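You operate a simulated robot arm through the tools that you are given. There is no shell and no other tool. Be economical: measure what you need, move in short steps, check, and stop when the job is done.

Carry out the task below with a simulated two-armed robot. There is one attempt and no reset: what you move stays moved.

TASK
Take the yellow lead sleeve on the top of the pipettes bench and put it away on the top of the low cupboard. Put the yellow pipette on the top of the packing bench. Put the steel dish on the top of the meters bench. Put the orange lock pin on the second board from the bottom of the shelving. Put the medium yellow-band weight on the top of the meters bench away on the green felt pad. Screw the lid back on the clear jar. Take the orange dryer pack and put it on top of the white blue-tab sheet. Do these in any order. Set down upright: medium yellow-band weight.

It is judged by the outcome, as a careful person would: the job done as asked, and still so three seconds after it is handed in. It fails if anything else is knocked over, pushed out of place, dropped, spilled or broken. A push-on lid holds only when it is set on centred and level and pressed home; a screw cap is set on level and turned clockwise until tight. Flat cloth is picked up by pressing the open fingertips on it (5 to 10 N) and closing them slowly along it; thin cloth reads only 2 to 8 mm in the jaws.

THE ROBOT
Two 7-joint arms with two-finger parallel grippers on one trunk, on a base that drives. Base frame: it is fixed to the floor where the robot stands at the start and does not move with it; the origin is under the middle of the robot, x ahead of it, y to its left, z up; the surface under the hand at the start is at about z = 800. Units: mm, degrees, N and s.
The left shoulder is at the start at [50, 209, 1196], the right one opposite. With the tool pointing down near the work surface each hand reaches from about 100 to 900 mm from the robot's upright axis, wherever it stands, measured 20 degrees to its own side. Places, roughly: blue-tab sheet [-1500, 2750, 750]; clear jar (8x8x9 cm) [-1700, 1100, 800]; green felt pad (40x17 cm) [560, -1920, 780]; medium yellow-band weight [-1250, 1250, 750]; orange dryer pack (8x8x5 cm) [-1200, 2900, 800]; orange lock pin (3x3x7 cm) [-900, 1200, 800]; second board of the shelving [-300, 3100, 600]; steel dish (18x12x3 cm) [500, 1100, 800]; top of the low cupboard [-7400, -2900, 800]; top of the meters bench [-1700, 1000, 800]; top of the packing bench [-1700, 3000, 800]; yellow lead sleeve (12x3x3 cm) [700, 200, 800]; yellow pipette [750, -250, 1000]. Payload 4.4 kg a hand.
Tool frame (each hand has its own): the origin (TCP) lies between the finger pads and is the grasp point; the fingertips stand 23 mm ahead of it; z points along the fingers, y is the line along which they close. Largest opening 94 mm; finger width 38, thickness 10; the body of the gripper, 54 by 96 mm, starts 39 mm behind the TCP.
Orientation is that of the tool frame in the base frame, as [roll, pitch, yaw] about the fixed x, y, z axes, in that order (R = Rz(yaw) Ry(pitch) Rx(roll)). With the fingers straight down and closing along the base's y, the tool's x points along the base's -x, its y along +y and its z along -z.

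THE INTERFACE
- The arms move only by the tool play_rows. It takes "left_commands", "right_commands" or both (then of equal length, played together; a hand with none holds still); each is a list that holds one entry, the list of rows, each a list of 7 numbers: the shift along the base's x, y, z in m, then the turn, a rotation vector about the base's x, y, z in degrees, then the closure, from 0 (fully open) to 1 (shut). In form: [[[dx, dy, dz, wx, wy, wz, grip], ...]]. A call has 1 to 10 rows; each row is the pose to reach, as a shift and turn from the pose commanded when the call began. Each row takes 0.2 s and may step no farther than 50 mm and 8.6 degrees from the row before; otherwise, or with a gripper value out of range, the whole call is refused. Where a pose cannot be reached the arm comes as near as it can. A force on the tool above 40 N (or 10 N above the force at the start of the call, whichever is more), or a blocked arm, ends the call early, and 0.2 s more pass. The fingers move at their own pace (about 108 mm/s each) and stop on an object; they squeeze with about 42 N. The grip force told is the motor's: it shows also when the fingers shut on nothing. Time passes only in rows, and 0.2 s behind the last, so rows that repeat a pose let the fingers close. It gives the time, the measured TCP pose, the force on the tool (base axes), the opening and the grip force at its end, in the units of the frame above (readings bear some noise), with the torque about the TCP (base axes, N m) and any sound that the robot's microphone picked up.
- Cameras (640 x 400 px; columns grow to the right, rows downward): "scene" is now at [156.1, 26.7, 1378.1]; the picture's right is [0.22, -0.97, 0.00], its down [-0.50, -0.12, -0.86] and it looks along [0.83, 0.19, -0.52] (base axes); focal length 233 px, centre (320, 200). "left" rides on the left gripper at [86, -16, -74] in its tool frame; the picture's right is [0.18, 0.98, 0.00], its down [-0.58, 0.11, -0.81] and it looks along [-0.79, 0.15, 0.59] (tool axes); focal length 243 px, centre (320, 200). "right" rides on the right gripper at [86, 16, -74] in its tool frame; the picture's right is [-0.18, 0.98, 0.00], its down [-0.58, -0.11, -0.81] and it looks along [-0.79, -0.15, 0.59] (tool axes); focal length 243 px, centre (320, 200). There is no depth. A picture from a camera that has moved, and an enlarged one, comes with that camera's place and axes in the base frame and with its lens. The place of the scene camera against the robot may be out by one fixed shift of up to 12 mm in any direction.
- get_image(camera): a new picture of that camera. The clock stands still meanwhile.
- slide_trunk(by): slides the trunk up (or, below 0, down) by that many mm; the arms and the scene camera ride with it, the base frame stays. It gives what a move gives, with no picture.
- drive_base(legs): drives the robot by 1 to 6 legs, each [ahead, left, turn to the left] in mm, mm and degrees, along the robot's own axes; the way and the turn of a leg run together, so that a leg with both is an arc; at most 1500 mm and 180 degrees a leg. The arms and the cameras ride along, it lands a little off, and it stops where it bumps. It gives what a move gives.
- aim_head(pan, tilt): turns the head with the scene camera to pan (to the left, within 80 degrees either way) and tilt (down, from -29 to 69), counted from straight ahead of the robot. It gives what a move gives.
- enlarge(camera, box): a new picture of the part [left, top, right, bottom] of that camera's present view, enlarged. The clock stands still meanwhile.
- sign_off(): hands the job in; it is judged then, once.

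Go step by step. Nothing tells you exact positions but the pictures and the camera data: compare them with the known pose of the tool, close in by small moves and look again before you grip or let go. The budget is 196 turns and 176 pictures, counting those below and the enlarged ones. Unless the task says otherwise, let go and move clear before handing in.

The tools are called after "Emit:" as a command line: name --argument value ..., lists and objects as JSON in quotes. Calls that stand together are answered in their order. play_rows: Moves the arms, as the interface text tells. Its arguments: {"type":"object","properties":{"left_commands":{"type":"array"},"right_commands":{"type":"array"}},"required":[]} The other tools are called the same way: slide_trunk (by) slides the trunk up or down; drive_base (legs) drives the base; aim_head (pan, tilt) turns the head that bears the scene camera; get_image (camera) takes a picture; enlarge (camera, box) takes an enlarged picture of a part of a camera's view; sign_off () hands the job in.

At the start:

```text
t: 0.0
left_ee_pos: [477.2, 534.0, 1027.4]
left_ee_rot: [180.0, -0.1, 179.9]
left_contact_force: [-0.7, 0.0, 0.9]
left_moment: [-0.01, -0.01, 0.04]
left_width: 94.1
left_finger_force: 0.0
right_ee_pos: [505.7, 81.6, 1216.2]
right_ee_rot: [-180.0, 0.1, 180.0]
right_contact_force: [0.0, -0.4, -0.5]
right_moment: [0.03, -0.02, 0.0]
right_width: 93.7
right_finger_force: 0.1
trunk travel left (down, up): [-275.0, 288.0]
robot x, y, heading: [0.5, 0.5, 0.1]
head pan, tilt: [12.9, 31.1]
```

scene: 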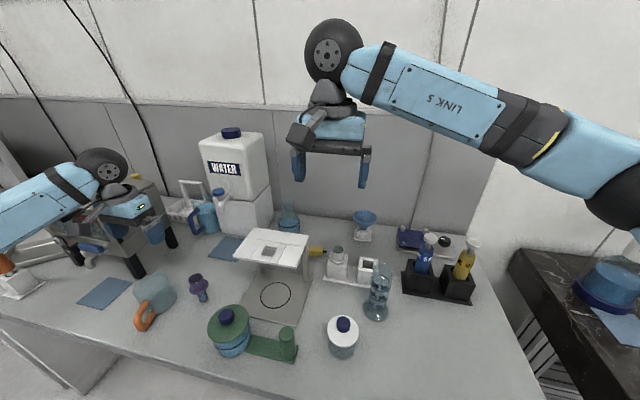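
right: 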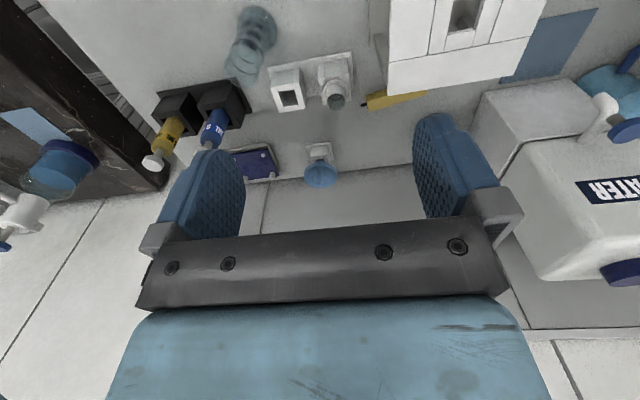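
left: 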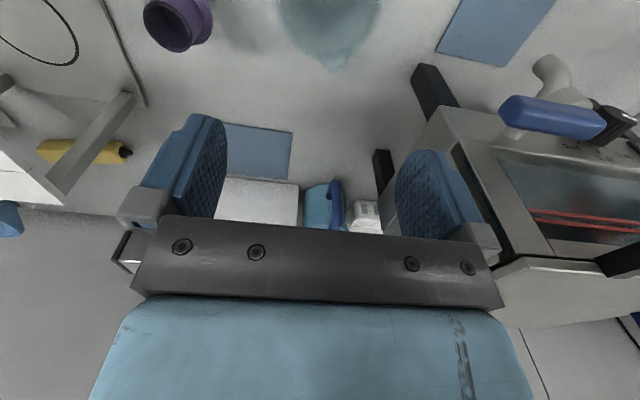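

I see the pipettes bench ahead, with the yellow sleeve seemingly beneath/behind the white stand and the yellow pipette in a black rack at the right. I'll look closer at both.

Emit:
enlarge --camera "scene" --box '[220, 190, 400, 330]'

Emit:
enlarge --camera "scene" --box '[380, 200, 500, 310]'

Emit:
enlarge --camera "right" --box '[120, 0, 560, 200]'

```text
2.86 times, centred on (310, 260) of scene
camera zoom: at [156.1, 26.7, 1378.1], right [0.22, -0.97, 0.0], down [-0.5, -0.12, -0.86], along [0.83, 0.19, -0.52], focal length 666 px, centre (349, 29)
```

zoom: 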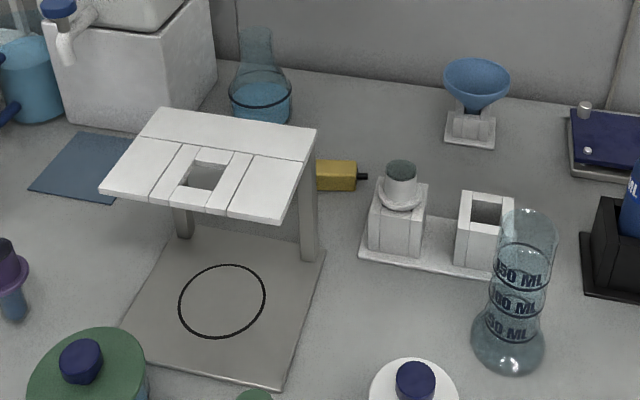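

```text
3.64 times, centred on (440, 255) of scene
camera zoom: at [156.1, 26.7, 1378.1], right [0.22, -0.97, 0.0], down [-0.5, -0.12, -0.86], along [0.83, 0.19, -0.52], focal length 848 px, centre (-116, 0)
```

zoom: 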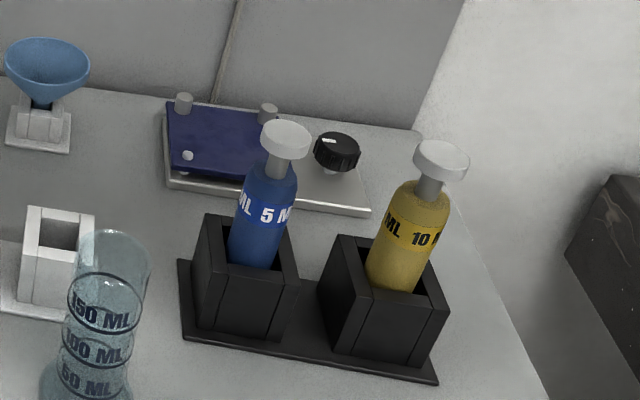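

```text
1.45 times, centred on (340, 100) of right
camera zoom: at [418.7, 97.3, 1288.6], right [0.18, 0.98, 0.0], down [0.58, -0.11, 0.81], along [0.79, -0.15, -0.59], focal length 353 px, centre (291, 346)
```

zoom: 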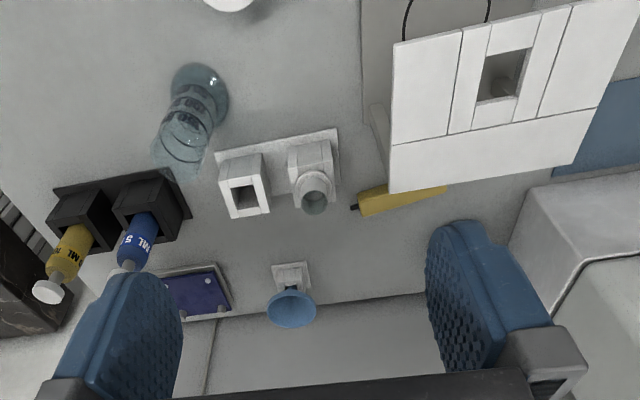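

The pipette stands upright in its rack at about [662, -243], cap top at z≈986. I'll turn the right hand almost level and bring it in front of the pipette.

Emit:
play_rows --right_commands '[[[0, -0.0325, -0.02, 0, -7.5, 0, 0.25], [0, -0.065, -0.04, 0, -15, 0, 0.25], [0, -0.0975, -0.06, 0, -22.5, 0, 0.25], [0, -0.13, -0.08, 0, -30, 0, 0.25], [0, -0.1625, -0.1, 0, -37.5, 0, 0.25], [0, -0.195, -0.12, 0, -45, 0, 0.25], [0, -0.2275, -0.14, 0, -52.5, 0, 0.25], [0, -0.26, -0.16, 0, -60, 0, 0.25], [0, -0.2925, -0.18, 0, -67.5, 0, 0.25], [0, -0.325, -0.2, 0, -75, 0, 0.25]]]'

Emit:
get_image --camera "right"

Emit:
get_image --camera "scene"

```text
t: 2.2
left_ee_pos: [478.3, 533.4, 1028.7]
left_ee_rot: [179.8, 0.0, -180.0]
left_contact_force: [0.6, 0.0, -0.5]
left_moment: [0.03, 0.0, 0.02]
left_width: 94.3
left_finger_force: 0.1
right_ee_pos: [504.8, -193.8, 1042.8]
right_ee_rot: [179.7, 63.8, 179.8]
right_contact_force: [-0.2, 0.6, 0.9]
right_moment: [0.01, 0.0, -0.02]
right_width: 70.4
right_finger_force: 0.1
right hand out of reach, approached as far as the arm can: row 9, 10
trunk travel left (down, up): [-275.0, 288.0]
robot x, y, heading: [-1.2, 0.2, 0.1]
head pan, tilt: [12.9, 31.1]
```

```text
169 pictures are left
camera right: at [400.2, -178.0, 997.7], right [0.08, 0.98, 0.17], down [-0.47, -0.11, 0.88], along [0.88, -0.15, 0.45], focal length 243 px, centre (320, 200)
```

right: 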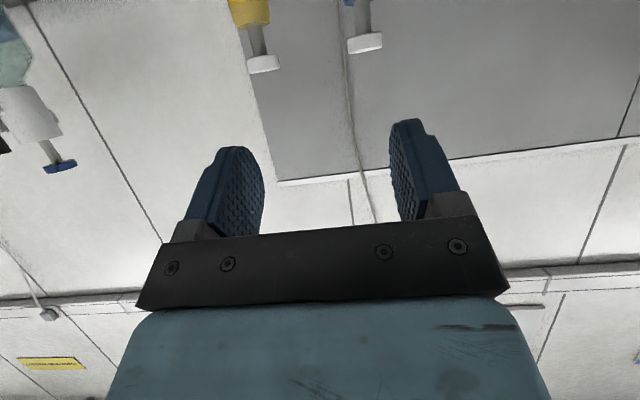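

```text
168 pictures are left
camera scene: at [156.5, 25.2, 1378.1], right [0.22, -0.97, 0.0], down [-0.5, -0.11, -0.86], along [0.83, 0.19, -0.52], focal length 233 px, centre (320, 200)
```

scene: 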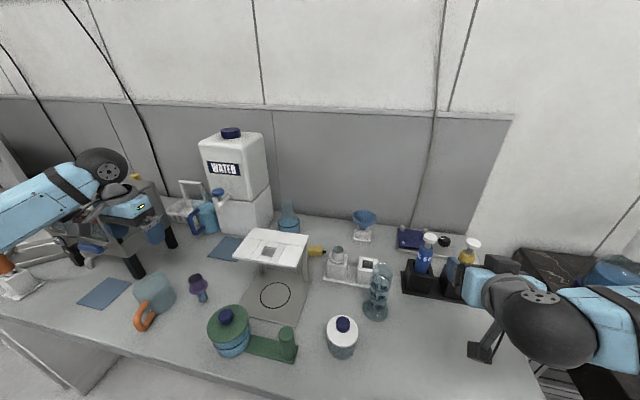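

The arm fell a bit short with the hand this close to the body. I'll move forward toward the rack with about 64° tilt and see whether it follows.

Emit:
play_rows --right_commands '[[[0.02, 0, 0, 0, 0, 0, 0.25], [0.05, 0, -0.01, 0, 0, 0, 0.25], [0.05, 0, -0.01, 0, 0, 0, 0.25]]]'

```text
t: 3.0
left_ee_pos: [477.4, 534.3, 1028.8]
left_ee_rot: [179.9, 0.0, -180.0]
left_contact_force: [0.3, 0.1, 0.5]
left_moment: [-0.01, -0.02, -0.06]
left_width: 94.0
left_finger_force: 0.0
right_ee_pos: [555.5, -193.6, 1035.2]
right_ee_rot: [180.0, 63.8, 179.9]
right_contact_force: [-0.3, -0.2, 0.7]
right_moment: [0.02, 0.05, -0.01]
right_width: 70.6
right_finger_force: 0.0
trunk travel left (down, up): [-275.0, 288.0]
robot x, y, heading: [1.2, 4.4, -0.1]
head pan, tilt: [12.9, 31.1]
```

It follows from where it actually stands. Next I'll move sideways to y≈-243 and down to z≈930.

Emit:
play_rows --right_commands '[[[0, -0.025, -0.03, 0, 0, 0, 0.25], [0, -0.05, -0.06, 0, 0, 0, 0.25], [0, -0.05, -0.09, 0, 0, 0, 0.25], [0, -0.05, -0.105, 0, 0, 0, 0.25], [0, -0.05, -0.105, 0, 0, 0, 0.25]]]'

Emit:
get_image --camera "right"

Emit:
enlarge --camera "scene" --box '[380, 210, 560, 322]'

```text
t: 4.2
left_ee_pos: [478.8, 533.7, 1028.6]
left_ee_rot: [180.0, 0.0, -180.0]
left_contact_force: [-0.2, -0.6, -0.1]
left_moment: [0.01, 0.02, 0.0]
left_width: 94.2
left_finger_force: 0.1
right_ee_pos: [565.5, -194.8, 973.3]
right_ee_rot: [-178.5, 62.2, 179.9]
right_contact_force: [0.2, -0.5, -0.3]
right_moment: [0.0, 0.06, 0.02]
right_width: 70.3
right_finger_force: 0.0
right hand out of reach, approached as far as the arm can: row 1, 2, 3, 4, 5
trunk travel left (down, up): [-275.0, 288.0]
robot x, y, heading: [-0.9, 4.4, -0.1]
head pan, tilt: [12.9, 31.1]
```

```text
167 pictures are left
camera right: at [460.6, -178.0, 928.9], right [0.11, 0.98, 0.15], down [-0.45, -0.09, 0.89], along [0.89, -0.16, 0.43], focal length 243 px, centre (320, 200)
```

right: 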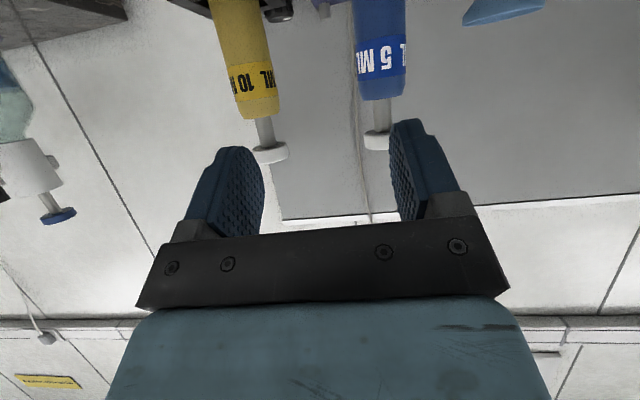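

```text
3.56 times, centred on (470, 266) of scene
camera zoom: at [156.4, 26.6, 1378.1], right [0.22, -0.97, 0.0], down [-0.5, -0.12, -0.86], along [0.83, 0.19, -0.52], focal length 829 px, centre (-213, -35)
```

zoom: 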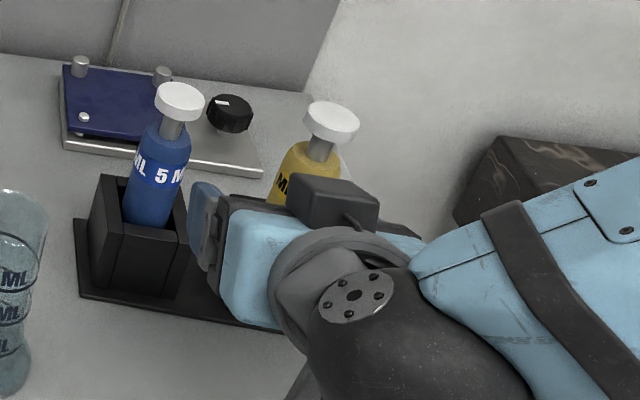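

The right wrist is limited sideways, so I'll raise the left hand clear and shift the base right by 48 mm instead.

Emit:
play_rows --left_commands '[[[0, 0, 0.04, 0, 0, 0, 0], [0, 0, 0.08, 0, 0, 0, 0], [0, 0, 0.12, 0, 0, 0, 0], [0, 0, 0.16, 0, 0, 0, 0]]]'

Emit:
drive_base --legs '[[0, -48, 0]]'

Emit:
get_image --camera "right"

```text
t: 5.2
left_ee_pos: [477.4, 535.8, 1188.8]
left_ee_rot: [179.9, -0.1, -179.8]
left_contact_force: [1.0, 0.3, -0.3]
left_moment: [0.01, -0.01, -0.02]
left_width: 94.0
left_finger_force: 0.2
right_ee_pos: [565.0, -195.5, 972.8]
right_ee_rot: [-178.5, 62.3, 179.8]
right_contact_force: [-0.2, -0.7, -0.9]
right_moment: [0.01, -0.03, 0.0]
right_width: 70.6
right_finger_force: 0.1
trunk travel left (down, up): [-275.0, 288.0]
robot x, y, heading: [0.2, 4.1, -0.2]
head pan, tilt: [12.9, 31.1]
```

```text
t: 6.3
left_ee_pos: [477.8, 487.5, 1188.6]
left_ee_rot: [-179.9, -0.1, -179.9]
left_contact_force: [-0.4, -0.5, -0.2]
left_moment: [0.0, 0.0, 0.0]
left_width: 94.1
left_finger_force: 0.1
right_ee_pos: [565.1, -243.1, 973.2]
right_ee_rot: [-178.5, 62.4, 179.9]
right_contact_force: [-0.2, 0.1, 0.2]
right_moment: [-0.01, -0.04, 0.04]
right_width: 70.7
right_finger_force: 0.1
trunk travel left (down, up): [-275.0, 288.0]
robot x, y, heading: [-1.6, -47.0, 0.1]
head pan, tilt: [12.9, 31.1]
```

```text
165 pictures are left
camera right: at [460.6, -225.2, 929.2], right [0.11, 0.98, 0.15], down [-0.45, -0.09, 0.89], along [0.89, -0.16, 0.43], focal length 243 px, centre (320, 200)
```

right: 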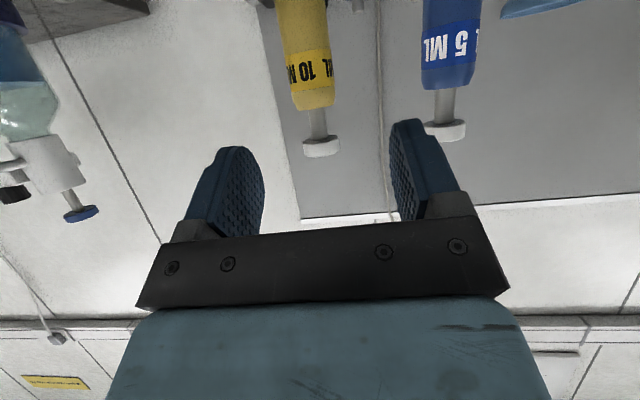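

From two hand-camera views the pipette axis is at about [664, -253], cap at z≈978. I'll shift the base 10 mm more to the right, then lower the hand in front of it.

Emit:
drive_base --legs '[[0, -10, 0]]'

Emit:
play_rows --right_commands '[[[0.01, 0, -0.02, 0, 0, 0, 0.25], [0.02, 0, -0.04, 0, 0, 0, 0.25], [0.02, 0, -0.047, 0, 0, 0, 0.25], [0.02, 0, -0.047, 0, 0, 0, 0.25]]]'

Emit:
get_image --camera "right"

```text
t: 7.1
left_ee_pos: [476.7, 479.6, 1189.0]
left_ee_rot: [-180.0, 0.0, -179.9]
left_contact_force: [0.1, 0.0, -0.2]
left_moment: [-0.03, 0.02, 0.0]
left_width: 94.1
left_finger_force: 0.0
right_ee_pos: [564.9, -252.8, 972.2]
right_ee_rot: [-178.5, 62.3, -179.9]
right_contact_force: [-0.3, 0.2, -0.1]
right_moment: [0.03, 0.01, -0.03]
right_width: 70.8
right_finger_force: 0.1
trunk travel left (down, up): [-275.0, 288.0]
robot x, y, heading: [-2.8, -60.8, 0.4]
head pan, tilt: [12.9, 31.1]
```

```text
t: 8.1
left_ee_pos: [477.7, 479.1, 1188.6]
left_ee_rot: [-179.9, 0.0, -180.0]
left_contact_force: [0.1, -1.1, 0.1]
left_moment: [0.03, 0.01, 0.02]
left_width: 94.0
left_finger_force: 0.0
right_ee_pos: [589.4, -236.9, 935.4]
right_ee_rot: [-177.9, 61.8, -180.0]
right_contact_force: [0.1, 0.1, -0.2]
right_moment: [-0.02, 0.01, 0.02]
right_width: 70.5
right_finger_force: 0.0
right hand out of reach, approached as far as the arm can: row 1, 2, 3, 4
trunk travel left (down, up): [-275.0, 288.0]
robot x, y, heading: [1.5, -58.7, -0.1]
head pan, tilt: [12.9, 31.1]
```

```text
164 pictures are left
camera right: at [484.1, -219.0, 893.0], right [0.12, 0.98, 0.15], down [-0.44, -0.08, 0.89], along [0.89, -0.17, 0.42], focal length 243 px, centre (320, 200)
```

right: 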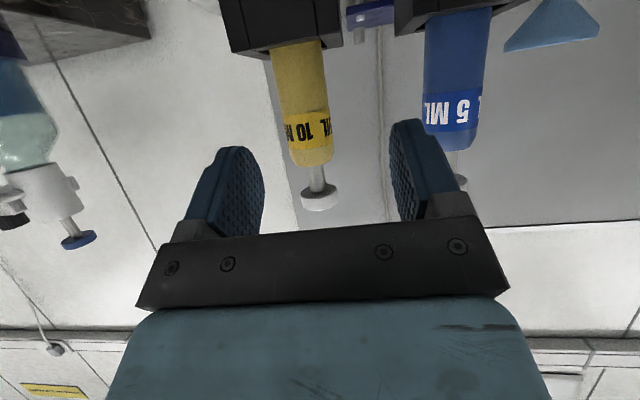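

The wrist limit drags y as it lowers; I'll move forward with the arm and correct y as far as possible, still clear of the pipette.

Emit:
play_rows --right_commands '[[[0.02, -0.005, -0.002, 0, 0, 0, 0.25], [0.03, -0.016, -0.005, 0, 0, 0, 0.25], [0.03, -0.016, -0.005, 0, 0, 0, 0.25]]]'

```text
t: 8.9
left_ee_pos: [478.1, 478.2, 1187.9]
left_ee_rot: [-179.9, 0.0, -179.9]
left_contact_force: [0.7, -0.6, 0.5]
left_moment: [0.04, -0.02, 0.01]
left_width: 93.9
left_finger_force: 0.1
right_ee_pos: [621.3, -243.3, 938.0]
right_ee_rot: [-178.1, 62.0, -180.0]
right_contact_force: [0.4, -0.9, 0.5]
right_moment: [0.0, 0.01, 0.01]
right_width: 70.5
right_finger_force: 0.0
right hand out of reach, approached as far as the arm can: row 1, 2, 3
trunk travel left (down, up): [-275.0, 288.0]
robot x, y, heading: [0.0, -52.7, 0.3]
head pan, tilt: [12.9, 31.1]
```

Now I'll shift the base 10 mm right to centre on the pipette and look.

Emit:
drive_base --legs '[[0, -10, 0]]'

Emit:
get_image --camera "right"

```text
t: 9.7
left_ee_pos: [475.8, 468.6, 1187.7]
left_ee_rot: [180.0, 0.0, -179.9]
left_contact_force: [0.4, 0.3, 0.4]
left_moment: [-0.01, 0.01, 0.01]
left_width: 93.7
left_finger_force: 0.1
right_ee_pos: [621.1, -253.1, 937.4]
right_ee_rot: [-178.2, 62.0, -180.0]
right_contact_force: [0.0, -1.0, -0.4]
right_moment: [-0.03, -0.01, -0.01]
right_width: 70.1
right_finger_force: 0.0
trunk travel left (down, up): [-275.0, 288.0]
robot x, y, heading: [0.1, -68.5, -0.0]
head pan, tilt: [12.9, 31.1]
```

```text
163 pictures are left
camera right: at [516.0, -234.9, 895.5], right [0.11, 0.98, 0.15], down [-0.44, -0.08, 0.89], along [0.89, -0.17, 0.42], focal length 243 px, centre (320, 200)
```

right: 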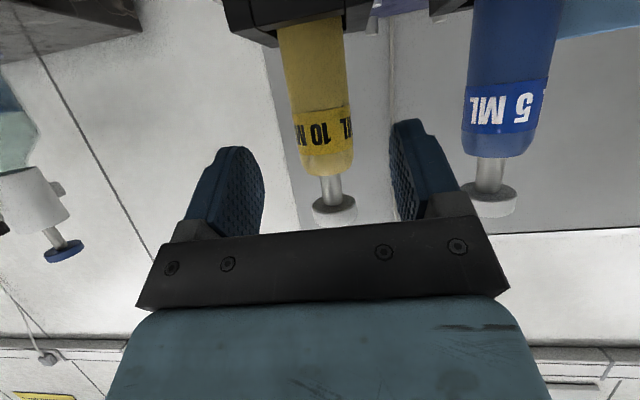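

The pipette is centred. I'll advance ~35 mm and slightly down, then close.

Emit:
play_rows --right_commands '[[[0.012, 0, -0.003, 0, 0, 0, 0.25], [0.024, 0, -0.006, 0, 0, 0, 0.25], [0.036, 0, -0.009, 0, 0, 0, 0.25], [0.036, 0, -0.009, 0, 0, 0, 0.25]]]'

Emit:
get_image --camera "right"

Emit:
enlarge --camera "scene" --box '[360, 190, 600, 340]'

```text
t: 10.7
left_ee_pos: [475.9, 468.9, 1188.1]
left_ee_rot: [180.0, 0.0, -179.9]
left_contact_force: [-0.4, 0.7, 0.5]
left_moment: [0.01, -0.02, 0.03]
left_width: 93.9
left_finger_force: 0.1
right_ee_pos: [657.3, -254.1, 929.5]
right_ee_rot: [-178.1, 62.1, 180.0]
right_contact_force: [-0.1, 0.8, 0.7]
right_moment: [-0.03, -0.02, -0.02]
right_width: 70.4
right_finger_force: 0.0
trunk travel left (down, up): [-275.0, 288.0]
robot x, y, heading: [-0.8, -61.8, 0.1]
head pan, tilt: [12.9, 31.1]
```

```text
162 pictures are left
camera right: at [552.0, -235.4, 886.9], right [0.11, 0.98, 0.15], down [-0.44, -0.08, 0.89], along [0.89, -0.17, 0.42], focal length 243 px, centre (320, 200)
```

right: 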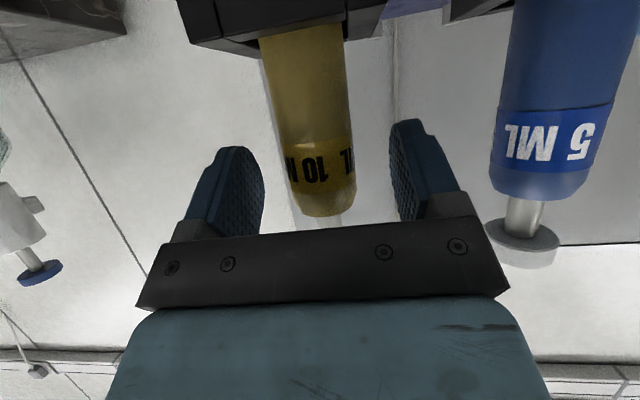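

```text
2.67 times, centred on (480, 265) of scene
camera zoom: at [155.9, -40.5, 1378.1], right [0.22, -0.97, 0.0], down [-0.5, -0.12, -0.86], along [0.83, 0.19, -0.52], focal length 622 px, centre (-107, 27)
```

zoom: 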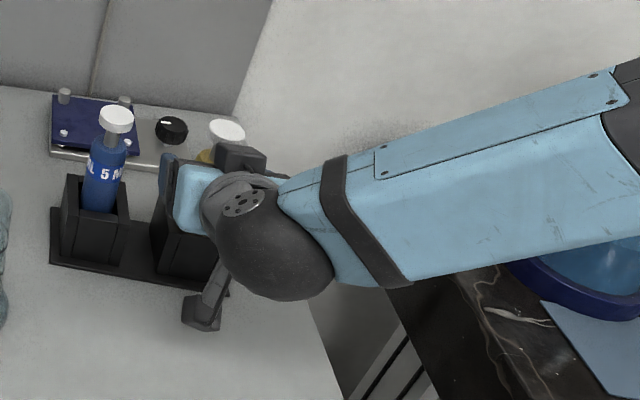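

The barrel lies between the pads. Closing.

Emit:
play_rows --right_commands '[[[0, 0, 0, 0, 0, 0, 0.5], [0, 0, 0, 0, 0, 0, 0.75], [0, 0, 0, 0, 0, 0, 1], [0, 0, 0, 0, 0, 0, 1]]]'

Emit:
get_image --camera "right"

```text
t: 11.7
left_ee_pos: [477.1, 469.2, 1188.4]
left_ee_rot: [180.0, 0.0, -179.9]
left_contact_force: [0.6, -0.2, 0.1]
left_moment: [-0.01, -0.01, 0.01]
left_width: 94.1
left_finger_force: 0.0
right_ee_pos: [657.1, -253.8, 929.3]
right_ee_rot: [-178.1, 62.0, -180.0]
right_contact_force: [-0.2, 0.2, -0.1]
right_moment: [0.04, -0.01, 0.0]
right_width: 33.3
right_finger_force: 42.2
trunk travel left (down, up): [-275.0, 288.0]
robot x, y, heading: [3.4, -66.5, 0.1]
head pan, tilt: [12.9, 31.1]
```

```text
160 pictures are left
camera right: at [551.9, -235.4, 886.8], right [0.11, 0.98, 0.15], down [-0.44, -0.08, 0.89], along [0.89, -0.17, 0.42], focal length 243 px, centre (320, 200)
```

right: 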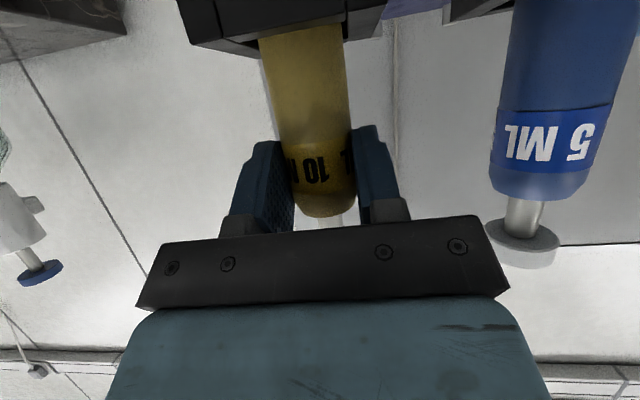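

Gripped at 33 mm. I'll lift it straight up using the trunk.

Emit:
slide_trunk --by 160

Emit:
get_image --camera "right"

Emit:
get_image --camera "scene"

```text
t: 13.5
left_ee_pos: [476.5, 469.4, 1349.5]
left_ee_rot: [-179.9, 0.0, -179.9]
left_contact_force: [0.4, -0.3, -0.1]
left_moment: [-0.04, 0.01, -0.01]
left_width: 94.1
left_finger_force: 0.0
right_ee_pos: [657.5, -253.3, 1090.3]
right_ee_rot: [-178.2, 61.8, 179.9]
right_contact_force: [0.1, 0.2, -1.6]
right_moment: [0.01, 0.0, 0.0]
right_width: 33.5
right_finger_force: 42.3
trunk travel left (down, up): [-435.0, 128.0]
robot x, y, heading: [0.7, -64.5, -0.1]
head pan, tilt: [12.9, 31.1]
```

```text
159 pictures are left
camera right: at [552.1, -235.4, 1046.5], right [0.11, 0.98, 0.15], down [-0.44, -0.08, 0.89], along [0.89, -0.17, 0.42], focal length 243 px, centre (320, 200)
```

right: 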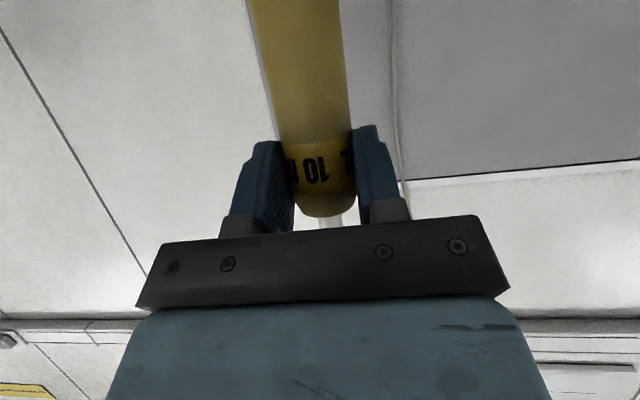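

```text
158 pictures are left
camera scene: at [156.5, -40.5, 1538.0], right [0.22, -0.97, 0.0], down [-0.5, -0.12, -0.86], along [0.83, 0.19, -0.52], focal length 233 px, centre (320, 200)
```

scene: 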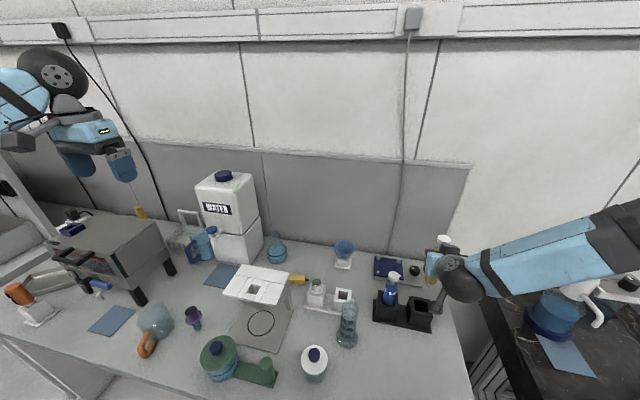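

The pipette is clear of its rack. I'll back away from the bench and look to the left for the steel dish.

Emit:
drive_base --legs '[[-450, 0, 0]]'

Emit:
aim_head --pan 50 --tilt 25

Emit:
get_image --camera "scene"

```text
t: 16.2
left_ee_pos: [24.1, 470.4, 1348.2]
left_ee_rot: [179.9, -0.2, -179.5]
left_contact_force: [0.3, -0.2, 0.0]
left_moment: [0.02, 0.01, 0.02]
left_width: 94.3
left_finger_force: 0.0
right_ee_pos: [208.5, -252.2, 1088.9]
right_ee_rot: [-178.2, 61.8, -179.6]
right_contact_force: [0.3, -0.6, -1.2]
right_moment: [0.0, 0.02, -0.01]
right_width: 33.4
right_finger_force: 41.7
trunk travel left (down, up): [-435.0, 128.0]
robot x, y, heading: [-453.0, -69.0, 0.3]
head pan, tilt: [12.9, 31.1]
```

```text
t: 17.2
left_ee_pos: [22.7, 469.0, 1347.0]
left_ee_rot: [-179.9, -0.1, -179.5]
left_contact_force: [-0.9, 0.6, 0.1]
left_moment: [-0.02, 0.0, 0.02]
left_width: 94.2
left_finger_force: 0.1
right_ee_pos: [208.3, -251.8, 1088.3]
right_ee_rot: [-178.1, 61.9, -179.7]
right_contact_force: [-0.3, 0.2, -0.5]
right_moment: [0.01, 0.02, 0.01]
right_width: 33.6
right_finger_force: 42.4
trunk travel left (down, up): [-435.0, 128.0]
robot x, y, heading: [-453.4, -68.9, 0.4]
head pan, tilt: [50.0, 25.0]
```

```text
157 pictures are left
camera scene: at [-323.1, 8.6, 1547.8], right [0.77, -0.64, 0.0], down [-0.27, -0.33, -0.91], along [0.58, 0.7, -0.42], focal length 233 px, centre (320, 200)
```

scene: 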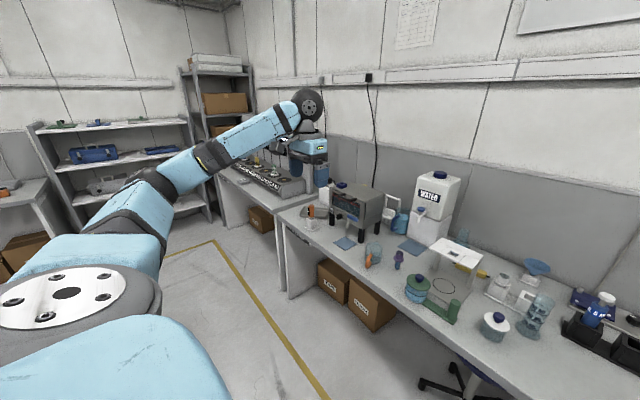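

The next bench to the left should hold the dish. I'll drive left along the benches.

Emit:
drive_base --legs '[[0, 1000, 0]]'

Emit:
aim_head --pan 0 --tilt 25

Emit:
get_image --camera "scene"

```text
t: 26.3
left_ee_pos: [27.2, 1460.0, 1348.2]
left_ee_rot: [179.9, -0.1, 179.9]
left_contact_force: [-1.0, 0.3, 0.5]
left_moment: [0.0, 0.0, 0.01]
left_width: 94.1
left_finger_force: 0.0
right_ee_pos: [204.7, 735.6, 1089.3]
right_ee_rot: [-178.2, 61.9, 179.6]
right_contact_force: [-0.6, -0.2, -1.7]
right_moment: [-0.01, 0.03, 0.01]
right_width: 33.6
right_finger_force: 41.7
trunk travel left (down, up): [-435.0, 128.0]
robot x, y, heading: [-451.7, 926.2, -0.3]
head pan, tilt: [50.0, 25.0]
```

```text
t: 27.5
left_ee_pos: [28.2, 1459.7, 1348.6]
left_ee_rot: [179.9, 0.0, 179.7]
left_contact_force: [0.1, -0.3, -0.4]
left_moment: [0.01, 0.02, -0.01]
left_width: 94.0
left_finger_force: 0.0
right_ee_pos: [204.1, 735.8, 1088.1]
right_ee_rot: [-178.1, 61.9, 179.6]
right_contact_force: [0.4, -0.6, -1.6]
right_moment: [0.01, 0.0, 0.01]
right_width: 33.4
right_finger_force: 42.5
trunk travel left (down, up): [-435.0, 128.0]
robot x, y, heading: [-451.6, 925.9, 0.0]
head pan, tilt: [0.0, 25.0]
```

```text
156 pictures are left
camera scene: at [-291.6, 931.7, 1547.8], right [0.0, -1.0, 0.0], down [-0.42, 0.0, -0.91], along [0.91, 0.0, -0.42], focal length 233 px, centre (320, 200)
```

scene: 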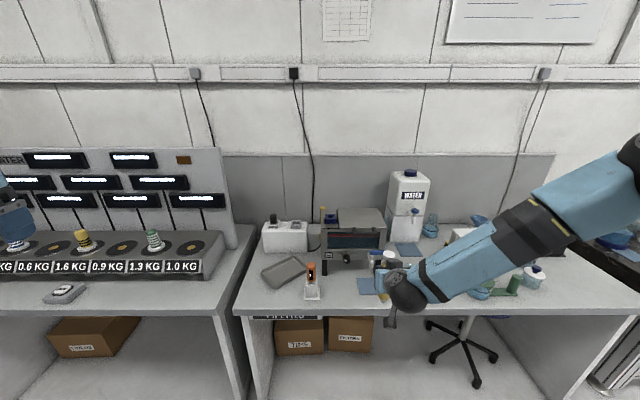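

I see the grey dish on the bench around [540, 1090]. A close view will show its shape.

Emit:
enlarge --camera "scene" --box '[235, 210, 395, 310]'

Emit:
enlarge --camera "scene" --box '[0, 130, 250, 310]'

```text
4.00 times, centred on (315, 260) of scene
camera zoom: at [-291.6, 931.7, 1547.8], right [0.0, -1.0, 0.0], down [-0.42, 0.0, -0.91], along [0.91, 0.0, -0.42], focal length 933 px, centre (340, -40)
```

zoom: 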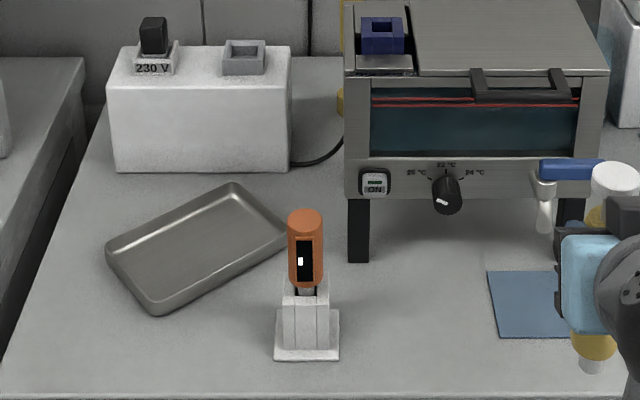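

```text
2.22 times, centred on (125, 220) of scene
camera zoom: at [-291.6, 931.7, 1547.8], right [0.0, -1.0, 0.0], down [-0.42, 0.0, -0.91], along [0.91, 0.0, -0.42], focal length 518 px, centre (753, 156)
```

zoom: 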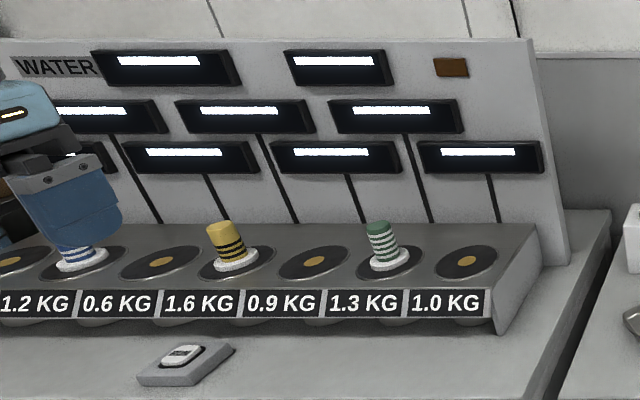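

The tray's rim corners give a centre near [521, 1088], long sides along ~-49°. First I'll stow the right hand pointing down (pipette level), high and closer in.

Emit:
play_rows --right_commands '[[[-0.02, 0, 0.015, 0, 7.75, 0, 1], [-0.04, 0, 0.03, 0, 15.5, 0, 1], [-0.06, 0, 0.045, 0, 23.2, 0, 1], [-0.08, 0, 0.06, 0, 31, 0, 1], [-0.1, 0, 0.075, 0, 38.7, 0, 1], [-0.12, 0, 0.09, 0, 46.5, 0, 1], [-0.14, 0, 0.1, 0, 54.2, 0, 1], [-0.16, 0, 0.11, 0, 62, 0, 1], [-0.16, 0, 0.11, 0, 62, 0, 1]]]'

Emit:
get_image --camera "right"

```text
t: 29.5
left_ee_pos: [27.2, 1460.5, 1349.3]
left_ee_rot: [179.9, 0.1, 179.8]
left_contact_force: [0.0, 0.1, -0.3]
left_moment: [0.01, -0.01, 0.03]
left_width: 93.9
left_finger_force: 0.0
right_ee_pos: [43.7, 737.6, 1200.2]
right_ee_rot: [-177.9, -0.1, 179.9]
right_contact_force: [0.0, -0.6, -1.0]
right_moment: [0.02, -0.01, -0.01]
right_width: 33.7
right_finger_force: 42.7
trunk travel left (down, up): [-435.0, 128.0]
robot x, y, heading: [-449.5, 922.9, -0.1]
head pan, tilt: [0.0, 25.0]
```

```text
153 pictures are left
camera right: at [-41.9, 755.8, 1273.5], right [0.19, 0.98, -0.04], down [0.58, -0.08, 0.81], along [0.79, -0.17, -0.59], focal length 243 px, centre (320, 200)
```

right: 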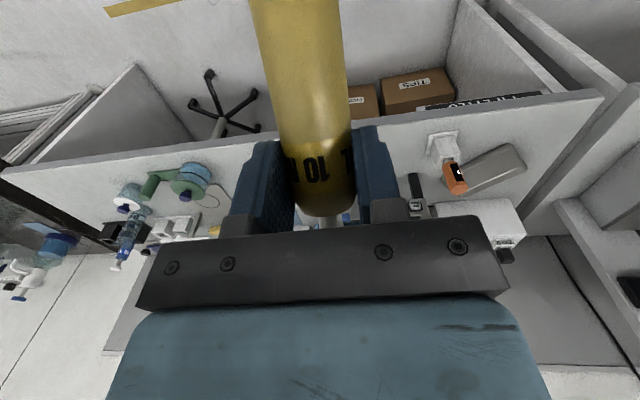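

Pipette is secure and level. Now I'll yaw the left hand by -49°, bring it in, and drive up to the bench.

Emit:
play_rows --left_commands '[[[0, -0.03, -0.02, 0, 0, -8.2, 0], [0, -0.06, -0.04, 0, 0, -16.4, 0], [0, -0.09, -0.06, 0, 0, -24.6, 0], [0, -0.12, -0.08, 0, 0, -32.8, 0], [0, -0.15, -0.1, 0, 0, -41, 0], [0, -0.18, -0.12, 0, 0, -49, 0], [0, -0.18, -0.12, 0, 0, -49, 0]]]'

Emit:
drive_base --legs '[[410, 20, 0]]'

Emit:
get_image --camera "left"

Emit:
aim_head --pan 15 --tilt 45

Emit:
get_image --camera "scene"

```text
t: 31.1
left_ee_pos: [24.8, 1278.4, 1227.7]
left_ee_rot: [180.0, 0.0, 130.7]
left_contact_force: [0.4, -0.1, 0.5]
left_moment: [0.01, 0.0, 0.0]
left_width: 94.0
left_finger_force: 0.1
right_ee_pos: [44.2, 737.9, 1199.8]
right_ee_rot: [-177.9, 0.0, 180.0]
right_contact_force: [0.4, 0.5, -1.4]
right_moment: [0.01, -0.02, 0.0]
right_width: 33.6
right_finger_force: 41.4
trunk travel left (down, up): [-435.0, 128.0]
robot x, y, heading: [-451.5, 926.6, 0.1]
head pan, tilt: [0.0, 25.0]
```

```text
t: 33.6
left_ee_pos: [441.8, 1298.4, 1229.2]
left_ee_rot: [179.9, 0.0, 130.9]
left_contact_force: [-0.2, 0.1, 0.3]
left_moment: [-0.01, -0.03, 0.01]
left_width: 94.0
left_finger_force: 0.0
right_ee_pos: [459.8, 756.8, 1200.6]
right_ee_rot: [-177.9, -0.1, -180.0]
right_contact_force: [-0.8, 0.5, -1.6]
right_moment: [-0.02, -0.02, -0.02]
right_width: 33.6
right_finger_force: 42.5
trunk travel left (down, up): [-435.0, 128.0]
robot x, y, heading: [-33.3, 945.9, -0.1]
head pan, tilt: [0.0, 25.0]
```

```text
152 pictures are left
camera left: at [370.6, 1353.6, 1302.9], right [0.62, 0.78, 0.0], down [0.46, -0.37, 0.81], along [0.63, -0.5, -0.59], focal length 243 px, centre (320, 200)
```

left: 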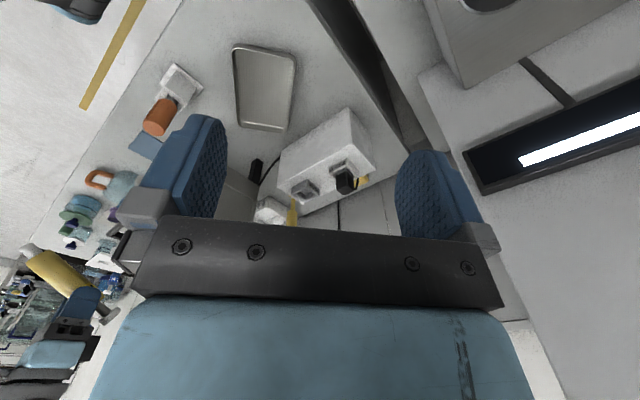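

```text
t: 34.5
left_ee_pos: [440.8, 1299.3, 1228.4]
left_ee_rot: [-179.9, 0.0, 130.9]
left_contact_force: [-0.2, -0.2, 0.8]
left_moment: [0.01, 0.0, -0.01]
left_width: 94.2
left_finger_force: 0.0
right_ee_pos: [460.1, 757.1, 1200.6]
right_ee_rot: [-177.9, 0.0, -180.0]
right_contact_force: [-0.4, 0.3, -1.4]
right_moment: [0.01, -0.04, -0.02]
right_width: 33.5
right_finger_force: 42.4
trunk travel left (down, up): [-435.0, 128.0]
robot x, y, heading: [-37.3, 939.3, 0.0]
head pan, tilt: [15.0, 45.0]
```

```text
151 pictures are left
camera scene: at [110.2, 971.8, 1517.3], right [0.26, -0.97, 0.0], down [-0.68, -0.18, -0.71], along [0.68, 0.18, -0.71], focal length 233 px, centre (320, 200)
```

scene: 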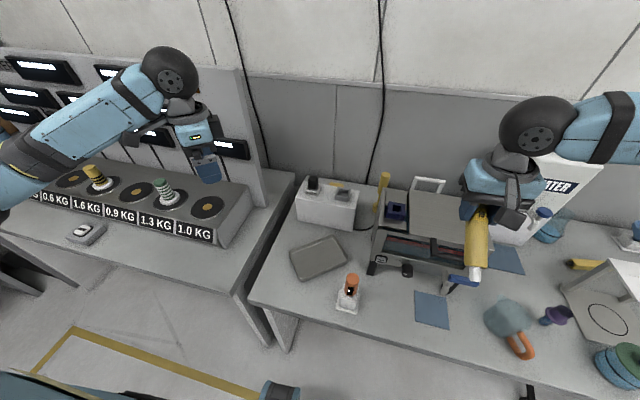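

The left camera confirms the tray; the far-left long rim's midpoint is about [557, 1136]. I'll move the left hand above it.

Emit:
play_rows --left_commands '[[[0.023, -0.0326, -0.02, 0, 0, 0, 0.2], [0.046, -0.0652, -0.04, 0, 0, 0, 0.2], [0.069, -0.0978, -0.06, 0, 0, 0, 0.2], [0.092, -0.13, -0.09, 0, 0, 0, 0.2], [0.115, -0.163, -0.12, 0, 0, 0, 0.2], [0.115, -0.163, -0.17, 0, 0, 0, 0.2], [0.115, -0.163, -0.22, 0, 0, 0, 0.2], [0.115, -0.163, -0.27, 0, 0, 0, 0.2], [0.115, -0.163, -0.32, 0, 0, 0, 0.2], [0.115, -0.163, -0.32, 0, 0, 0, 0.2]]]'

Emit:
get_image --camera "left"

Emit:
enlarge --camera "scene" --box '[240, 170, 440, 320]'

```text
refused: row 5 steps farther than a row can; nothing moved
```

```text
150 pictures are left
camera left: at [370.9, 1353.6, 1302.8], right [0.62, 0.78, 0.0], down [0.46, -0.37, 0.81], along [0.63, -0.5, -0.59], focal length 243 px, centre (320, 200)
```

left: 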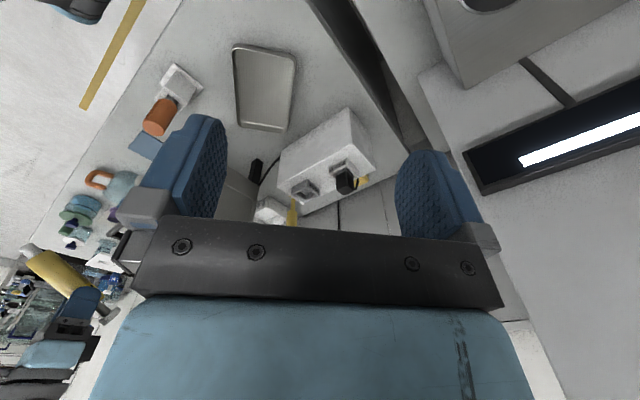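

```text
2.67 times, centred on (340, 245) of scene
camera zoom: at [110.2, 971.8, 1517.3], right [0.26, -0.97, 0.0], down [-0.68, -0.18, -0.71], along [0.68, 0.18, -0.71], focal length 622 px, centre (267, 80)
```

zoom: 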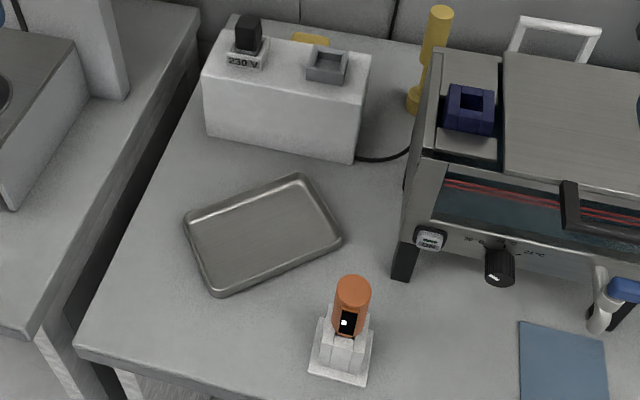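

The move was refused for one overlong step; I'll resend with smaller steps.

Emit:
play_rows --left_commands '[[[0.02, -0.028, -0.03, 0, 0, 0, 0.2], [0.04, -0.056, -0.06, 0, 0, 0, 0.2], [0.06, -0.085, -0.09, 0, 0, 0, 0.2], [0.08, -0.113, -0.12, 0, 0, 0, 0.2], [0.1, -0.141, -0.15, 0, 0, 0, 0.2], [0.115, -0.163, -0.18, 0, 0, 0, 0.2], [0.115, -0.163, -0.225, 0, 0, 0, 0.2], [0.115, -0.163, -0.27, 0, 0, 0, 0.2], [0.115, -0.163, -0.31, 0, 0, 0, 0.2], [0.115, -0.163, -0.31, 0, 0, 0, 0.2]]]'

Emit:
get_image --camera "left"

Emit:
enlarge --camera "scene" --box '[240, 170, 440, 320]'

```text
t: 36.7
left_ee_pos: [556.0, 1133.2, 917.8]
left_ee_rot: [-180.0, -0.1, 130.9]
left_contact_force: [-0.1, 0.3, 0.6]
left_moment: [-0.02, 0.02, -0.01]
left_width: 75.1
left_finger_force: 0.1
right_ee_pos: [460.4, 757.8, 1200.0]
right_ee_rot: [-177.9, 0.0, -179.9]
right_contact_force: [0.4, 0.0, -0.7]
right_moment: [-0.01, -0.02, 0.01]
right_width: 33.5
right_finger_force: 42.2
trunk travel left (down, up): [-435.0, 128.0]
robot x, y, heading: [-38.5, 944.3, -0.1]
head pan, tilt: [15.0, 45.0]
```

```text
148 pictures are left
camera left: at [487.3, 1187.5, 992.3], right [0.62, 0.78, 0.0], down [0.46, -0.37, 0.81], along [0.63, -0.5, -0.59], focal length 243 px, centre (320, 200)
```

left: 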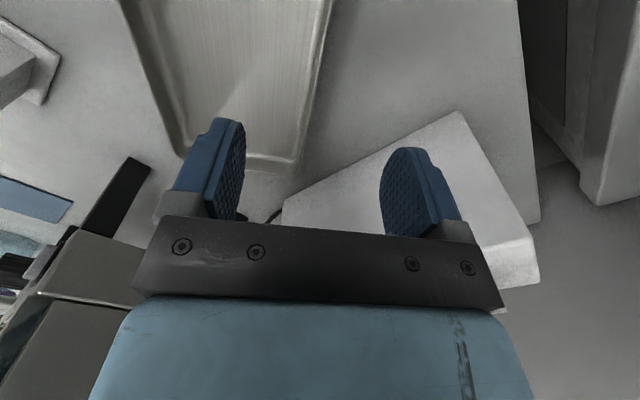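

```text
2.67 times, centred on (340, 245) of scene
camera zoom: at [109.9, 972.0, 1517.3], right [0.26, -0.97, 0.0], down [-0.68, -0.18, -0.71], along [0.68, 0.18, -0.71], focal length 622 px, centre (267, 80)
```

zoom: 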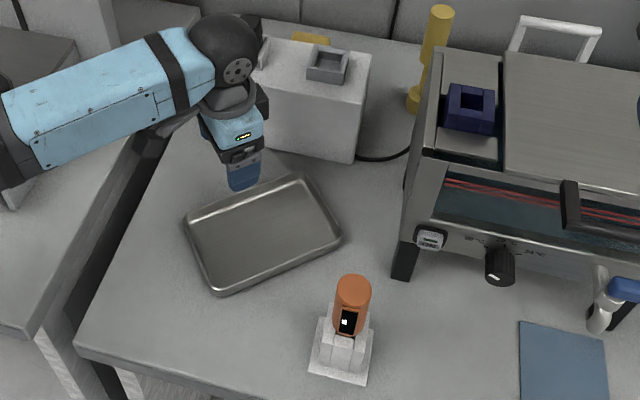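

The hand straddles the rim within 4 mm. Descending to z≈833.

Emit:
play_rows --left_commands '[[[-0.003, -0.002, -0.03, 0, 0, 0, 0.35], [-0.003, -0.002, -0.06, 0, 0, 0, 0.35], [-0.003, -0.002, -0.075, 0, 0, 0, 0.35], [-0.003, -0.002, -0.085, 0, 0, 0, 0.35], [-0.003, -0.002, -0.085, 0, 0, 0, 0.35]]]'

Emit:
get_image --camera "left"

Emit:
enlarge --camera "scene" --box '[280, 190, 380, 270]'

```text
t: 37.9
left_ee_pos: [552.8, 1133.0, 833.3]
left_ee_rot: [-179.9, 0.0, 130.9]
left_contact_force: [-0.1, -0.6, 0.0]
left_moment: [-0.01, 0.0, 0.01]
left_width: 61.0
left_finger_force: 0.1
right_ee_pos: [459.6, 757.4, 1200.3]
right_ee_rot: [-177.9, 0.0, 180.0]
right_contact_force: [0.2, -0.7, -0.8]
right_moment: [0.0, -0.01, 0.0]
right_width: 33.2
right_finger_force: 42.1
trunk travel left (down, up): [-435.0, 128.0]
robot x, y, heading: [-37.1, 941.9, 0.1]
head pan, tilt: [15.0, 45.0]
```

```text
146 pictures are left
camera left: at [483.7, 1187.4, 906.8], right [0.62, 0.78, 0.0], down [0.46, -0.37, 0.81], along [0.63, -0.5, -0.59], focal length 243 px, centre (320, 200)
```

left: 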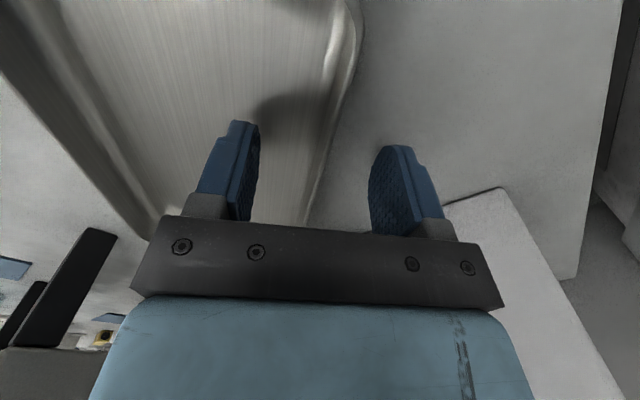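

```text
5.00 times, centred on (330, 230) of scene
camera zoom: at [110.2, 971.8, 1517.2], right [0.26, -0.97, 0.0], down [-0.68, -0.18, -0.71], along [0.68, 0.18, -0.71], focal length 1166 px, centre (270, 50)
```

zoom: 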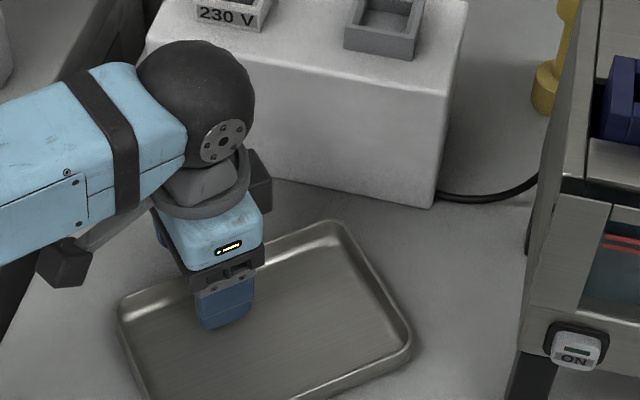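

Rim is between the pads and nothing is touching. Closing.

Emit:
play_rows --left_commands '[[[0, 0, -0.002, 0, 0, 0, 0.55], [0, 0, -0.002, 0, 0, 0, 0.75], [0, 0, -0.002, 0, 0, 0, 0.9], [0, 0, -0.002, 0, 0, 0, 1], [0, 0, -0.002, 0, 0, 0, 1]]]'

```text
t: 39.1
left_ee_pos: [553.6, 1132.2, 830.4]
left_ee_rot: [180.0, 0.0, 130.9]
left_contact_force: [0.1, 0.5, 0.6]
left_moment: [-0.01, -0.01, 0.03]
left_width: 2.2
left_finger_force: 41.9
right_ee_pos: [460.5, 757.5, 1200.0]
right_ee_rot: [-178.0, 0.0, 180.0]
right_contact_force: [-0.9, 0.5, -2.2]
right_moment: [-0.01, -0.05, 0.01]
right_width: 33.4
right_finger_force: 41.8
trunk travel left (down, up): [-435.0, 128.0]
robot x, y, heading: [-38.3, 941.4, -0.1]
head pan, tilt: [15.0, 45.0]
```

Width 2.2 mm suggests the thin wall is gripped. A short lift to check.

Emit:
play_rows --left_commands '[[[0, 0, 0.015, 0, 0, 0, 1], [0, 0, 0.03, 0, 0, 0, 1], [0, 0, 0.05, 0, 0, 0, 1], [0, 0, 0.05, 0, 0, 0, 1]]]'

Emit:
enlarge --camera "scene" --box '[240, 170, 440, 320]'

```text
t: 40.1
left_ee_pos: [552.8, 1133.8, 881.6]
left_ee_rot: [180.0, 0.0, 130.8]
left_contact_force: [0.0, -0.4, -1.3]
left_moment: [0.03, 0.01, 0.0]
left_width: 2.1
left_finger_force: 42.0
right_ee_pos: [459.7, 756.6, 1200.2]
right_ee_rot: [-177.9, 0.1, 180.0]
right_contact_force: [0.2, -0.3, -1.8]
right_moment: [0.01, -0.01, 0.0]
right_width: 33.5
right_finger_force: 42.4
trunk travel left (down, up): [-435.0, 128.0]
robot x, y, heading: [-37.5, 944.8, -0.0]
head pan, tilt: [15.0, 45.0]
```

```text
2.67 times, centred on (340, 245) of scene
camera zoom: at [110.5, 972.0, 1517.2], right [0.26, -0.97, 0.0], down [-0.68, -0.18, -0.71], along [0.68, 0.18, -0.71], focal length 622 px, centre (267, 80)
```

zoom: 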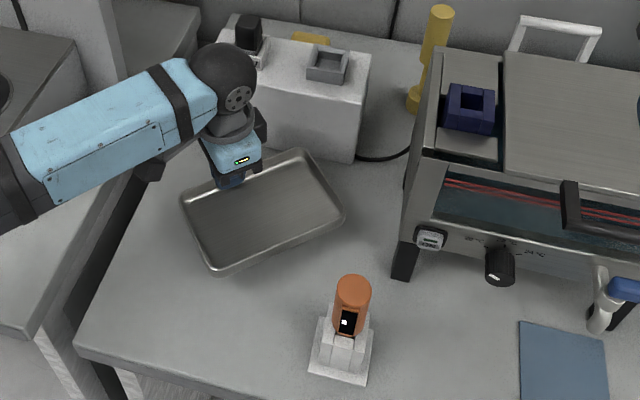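

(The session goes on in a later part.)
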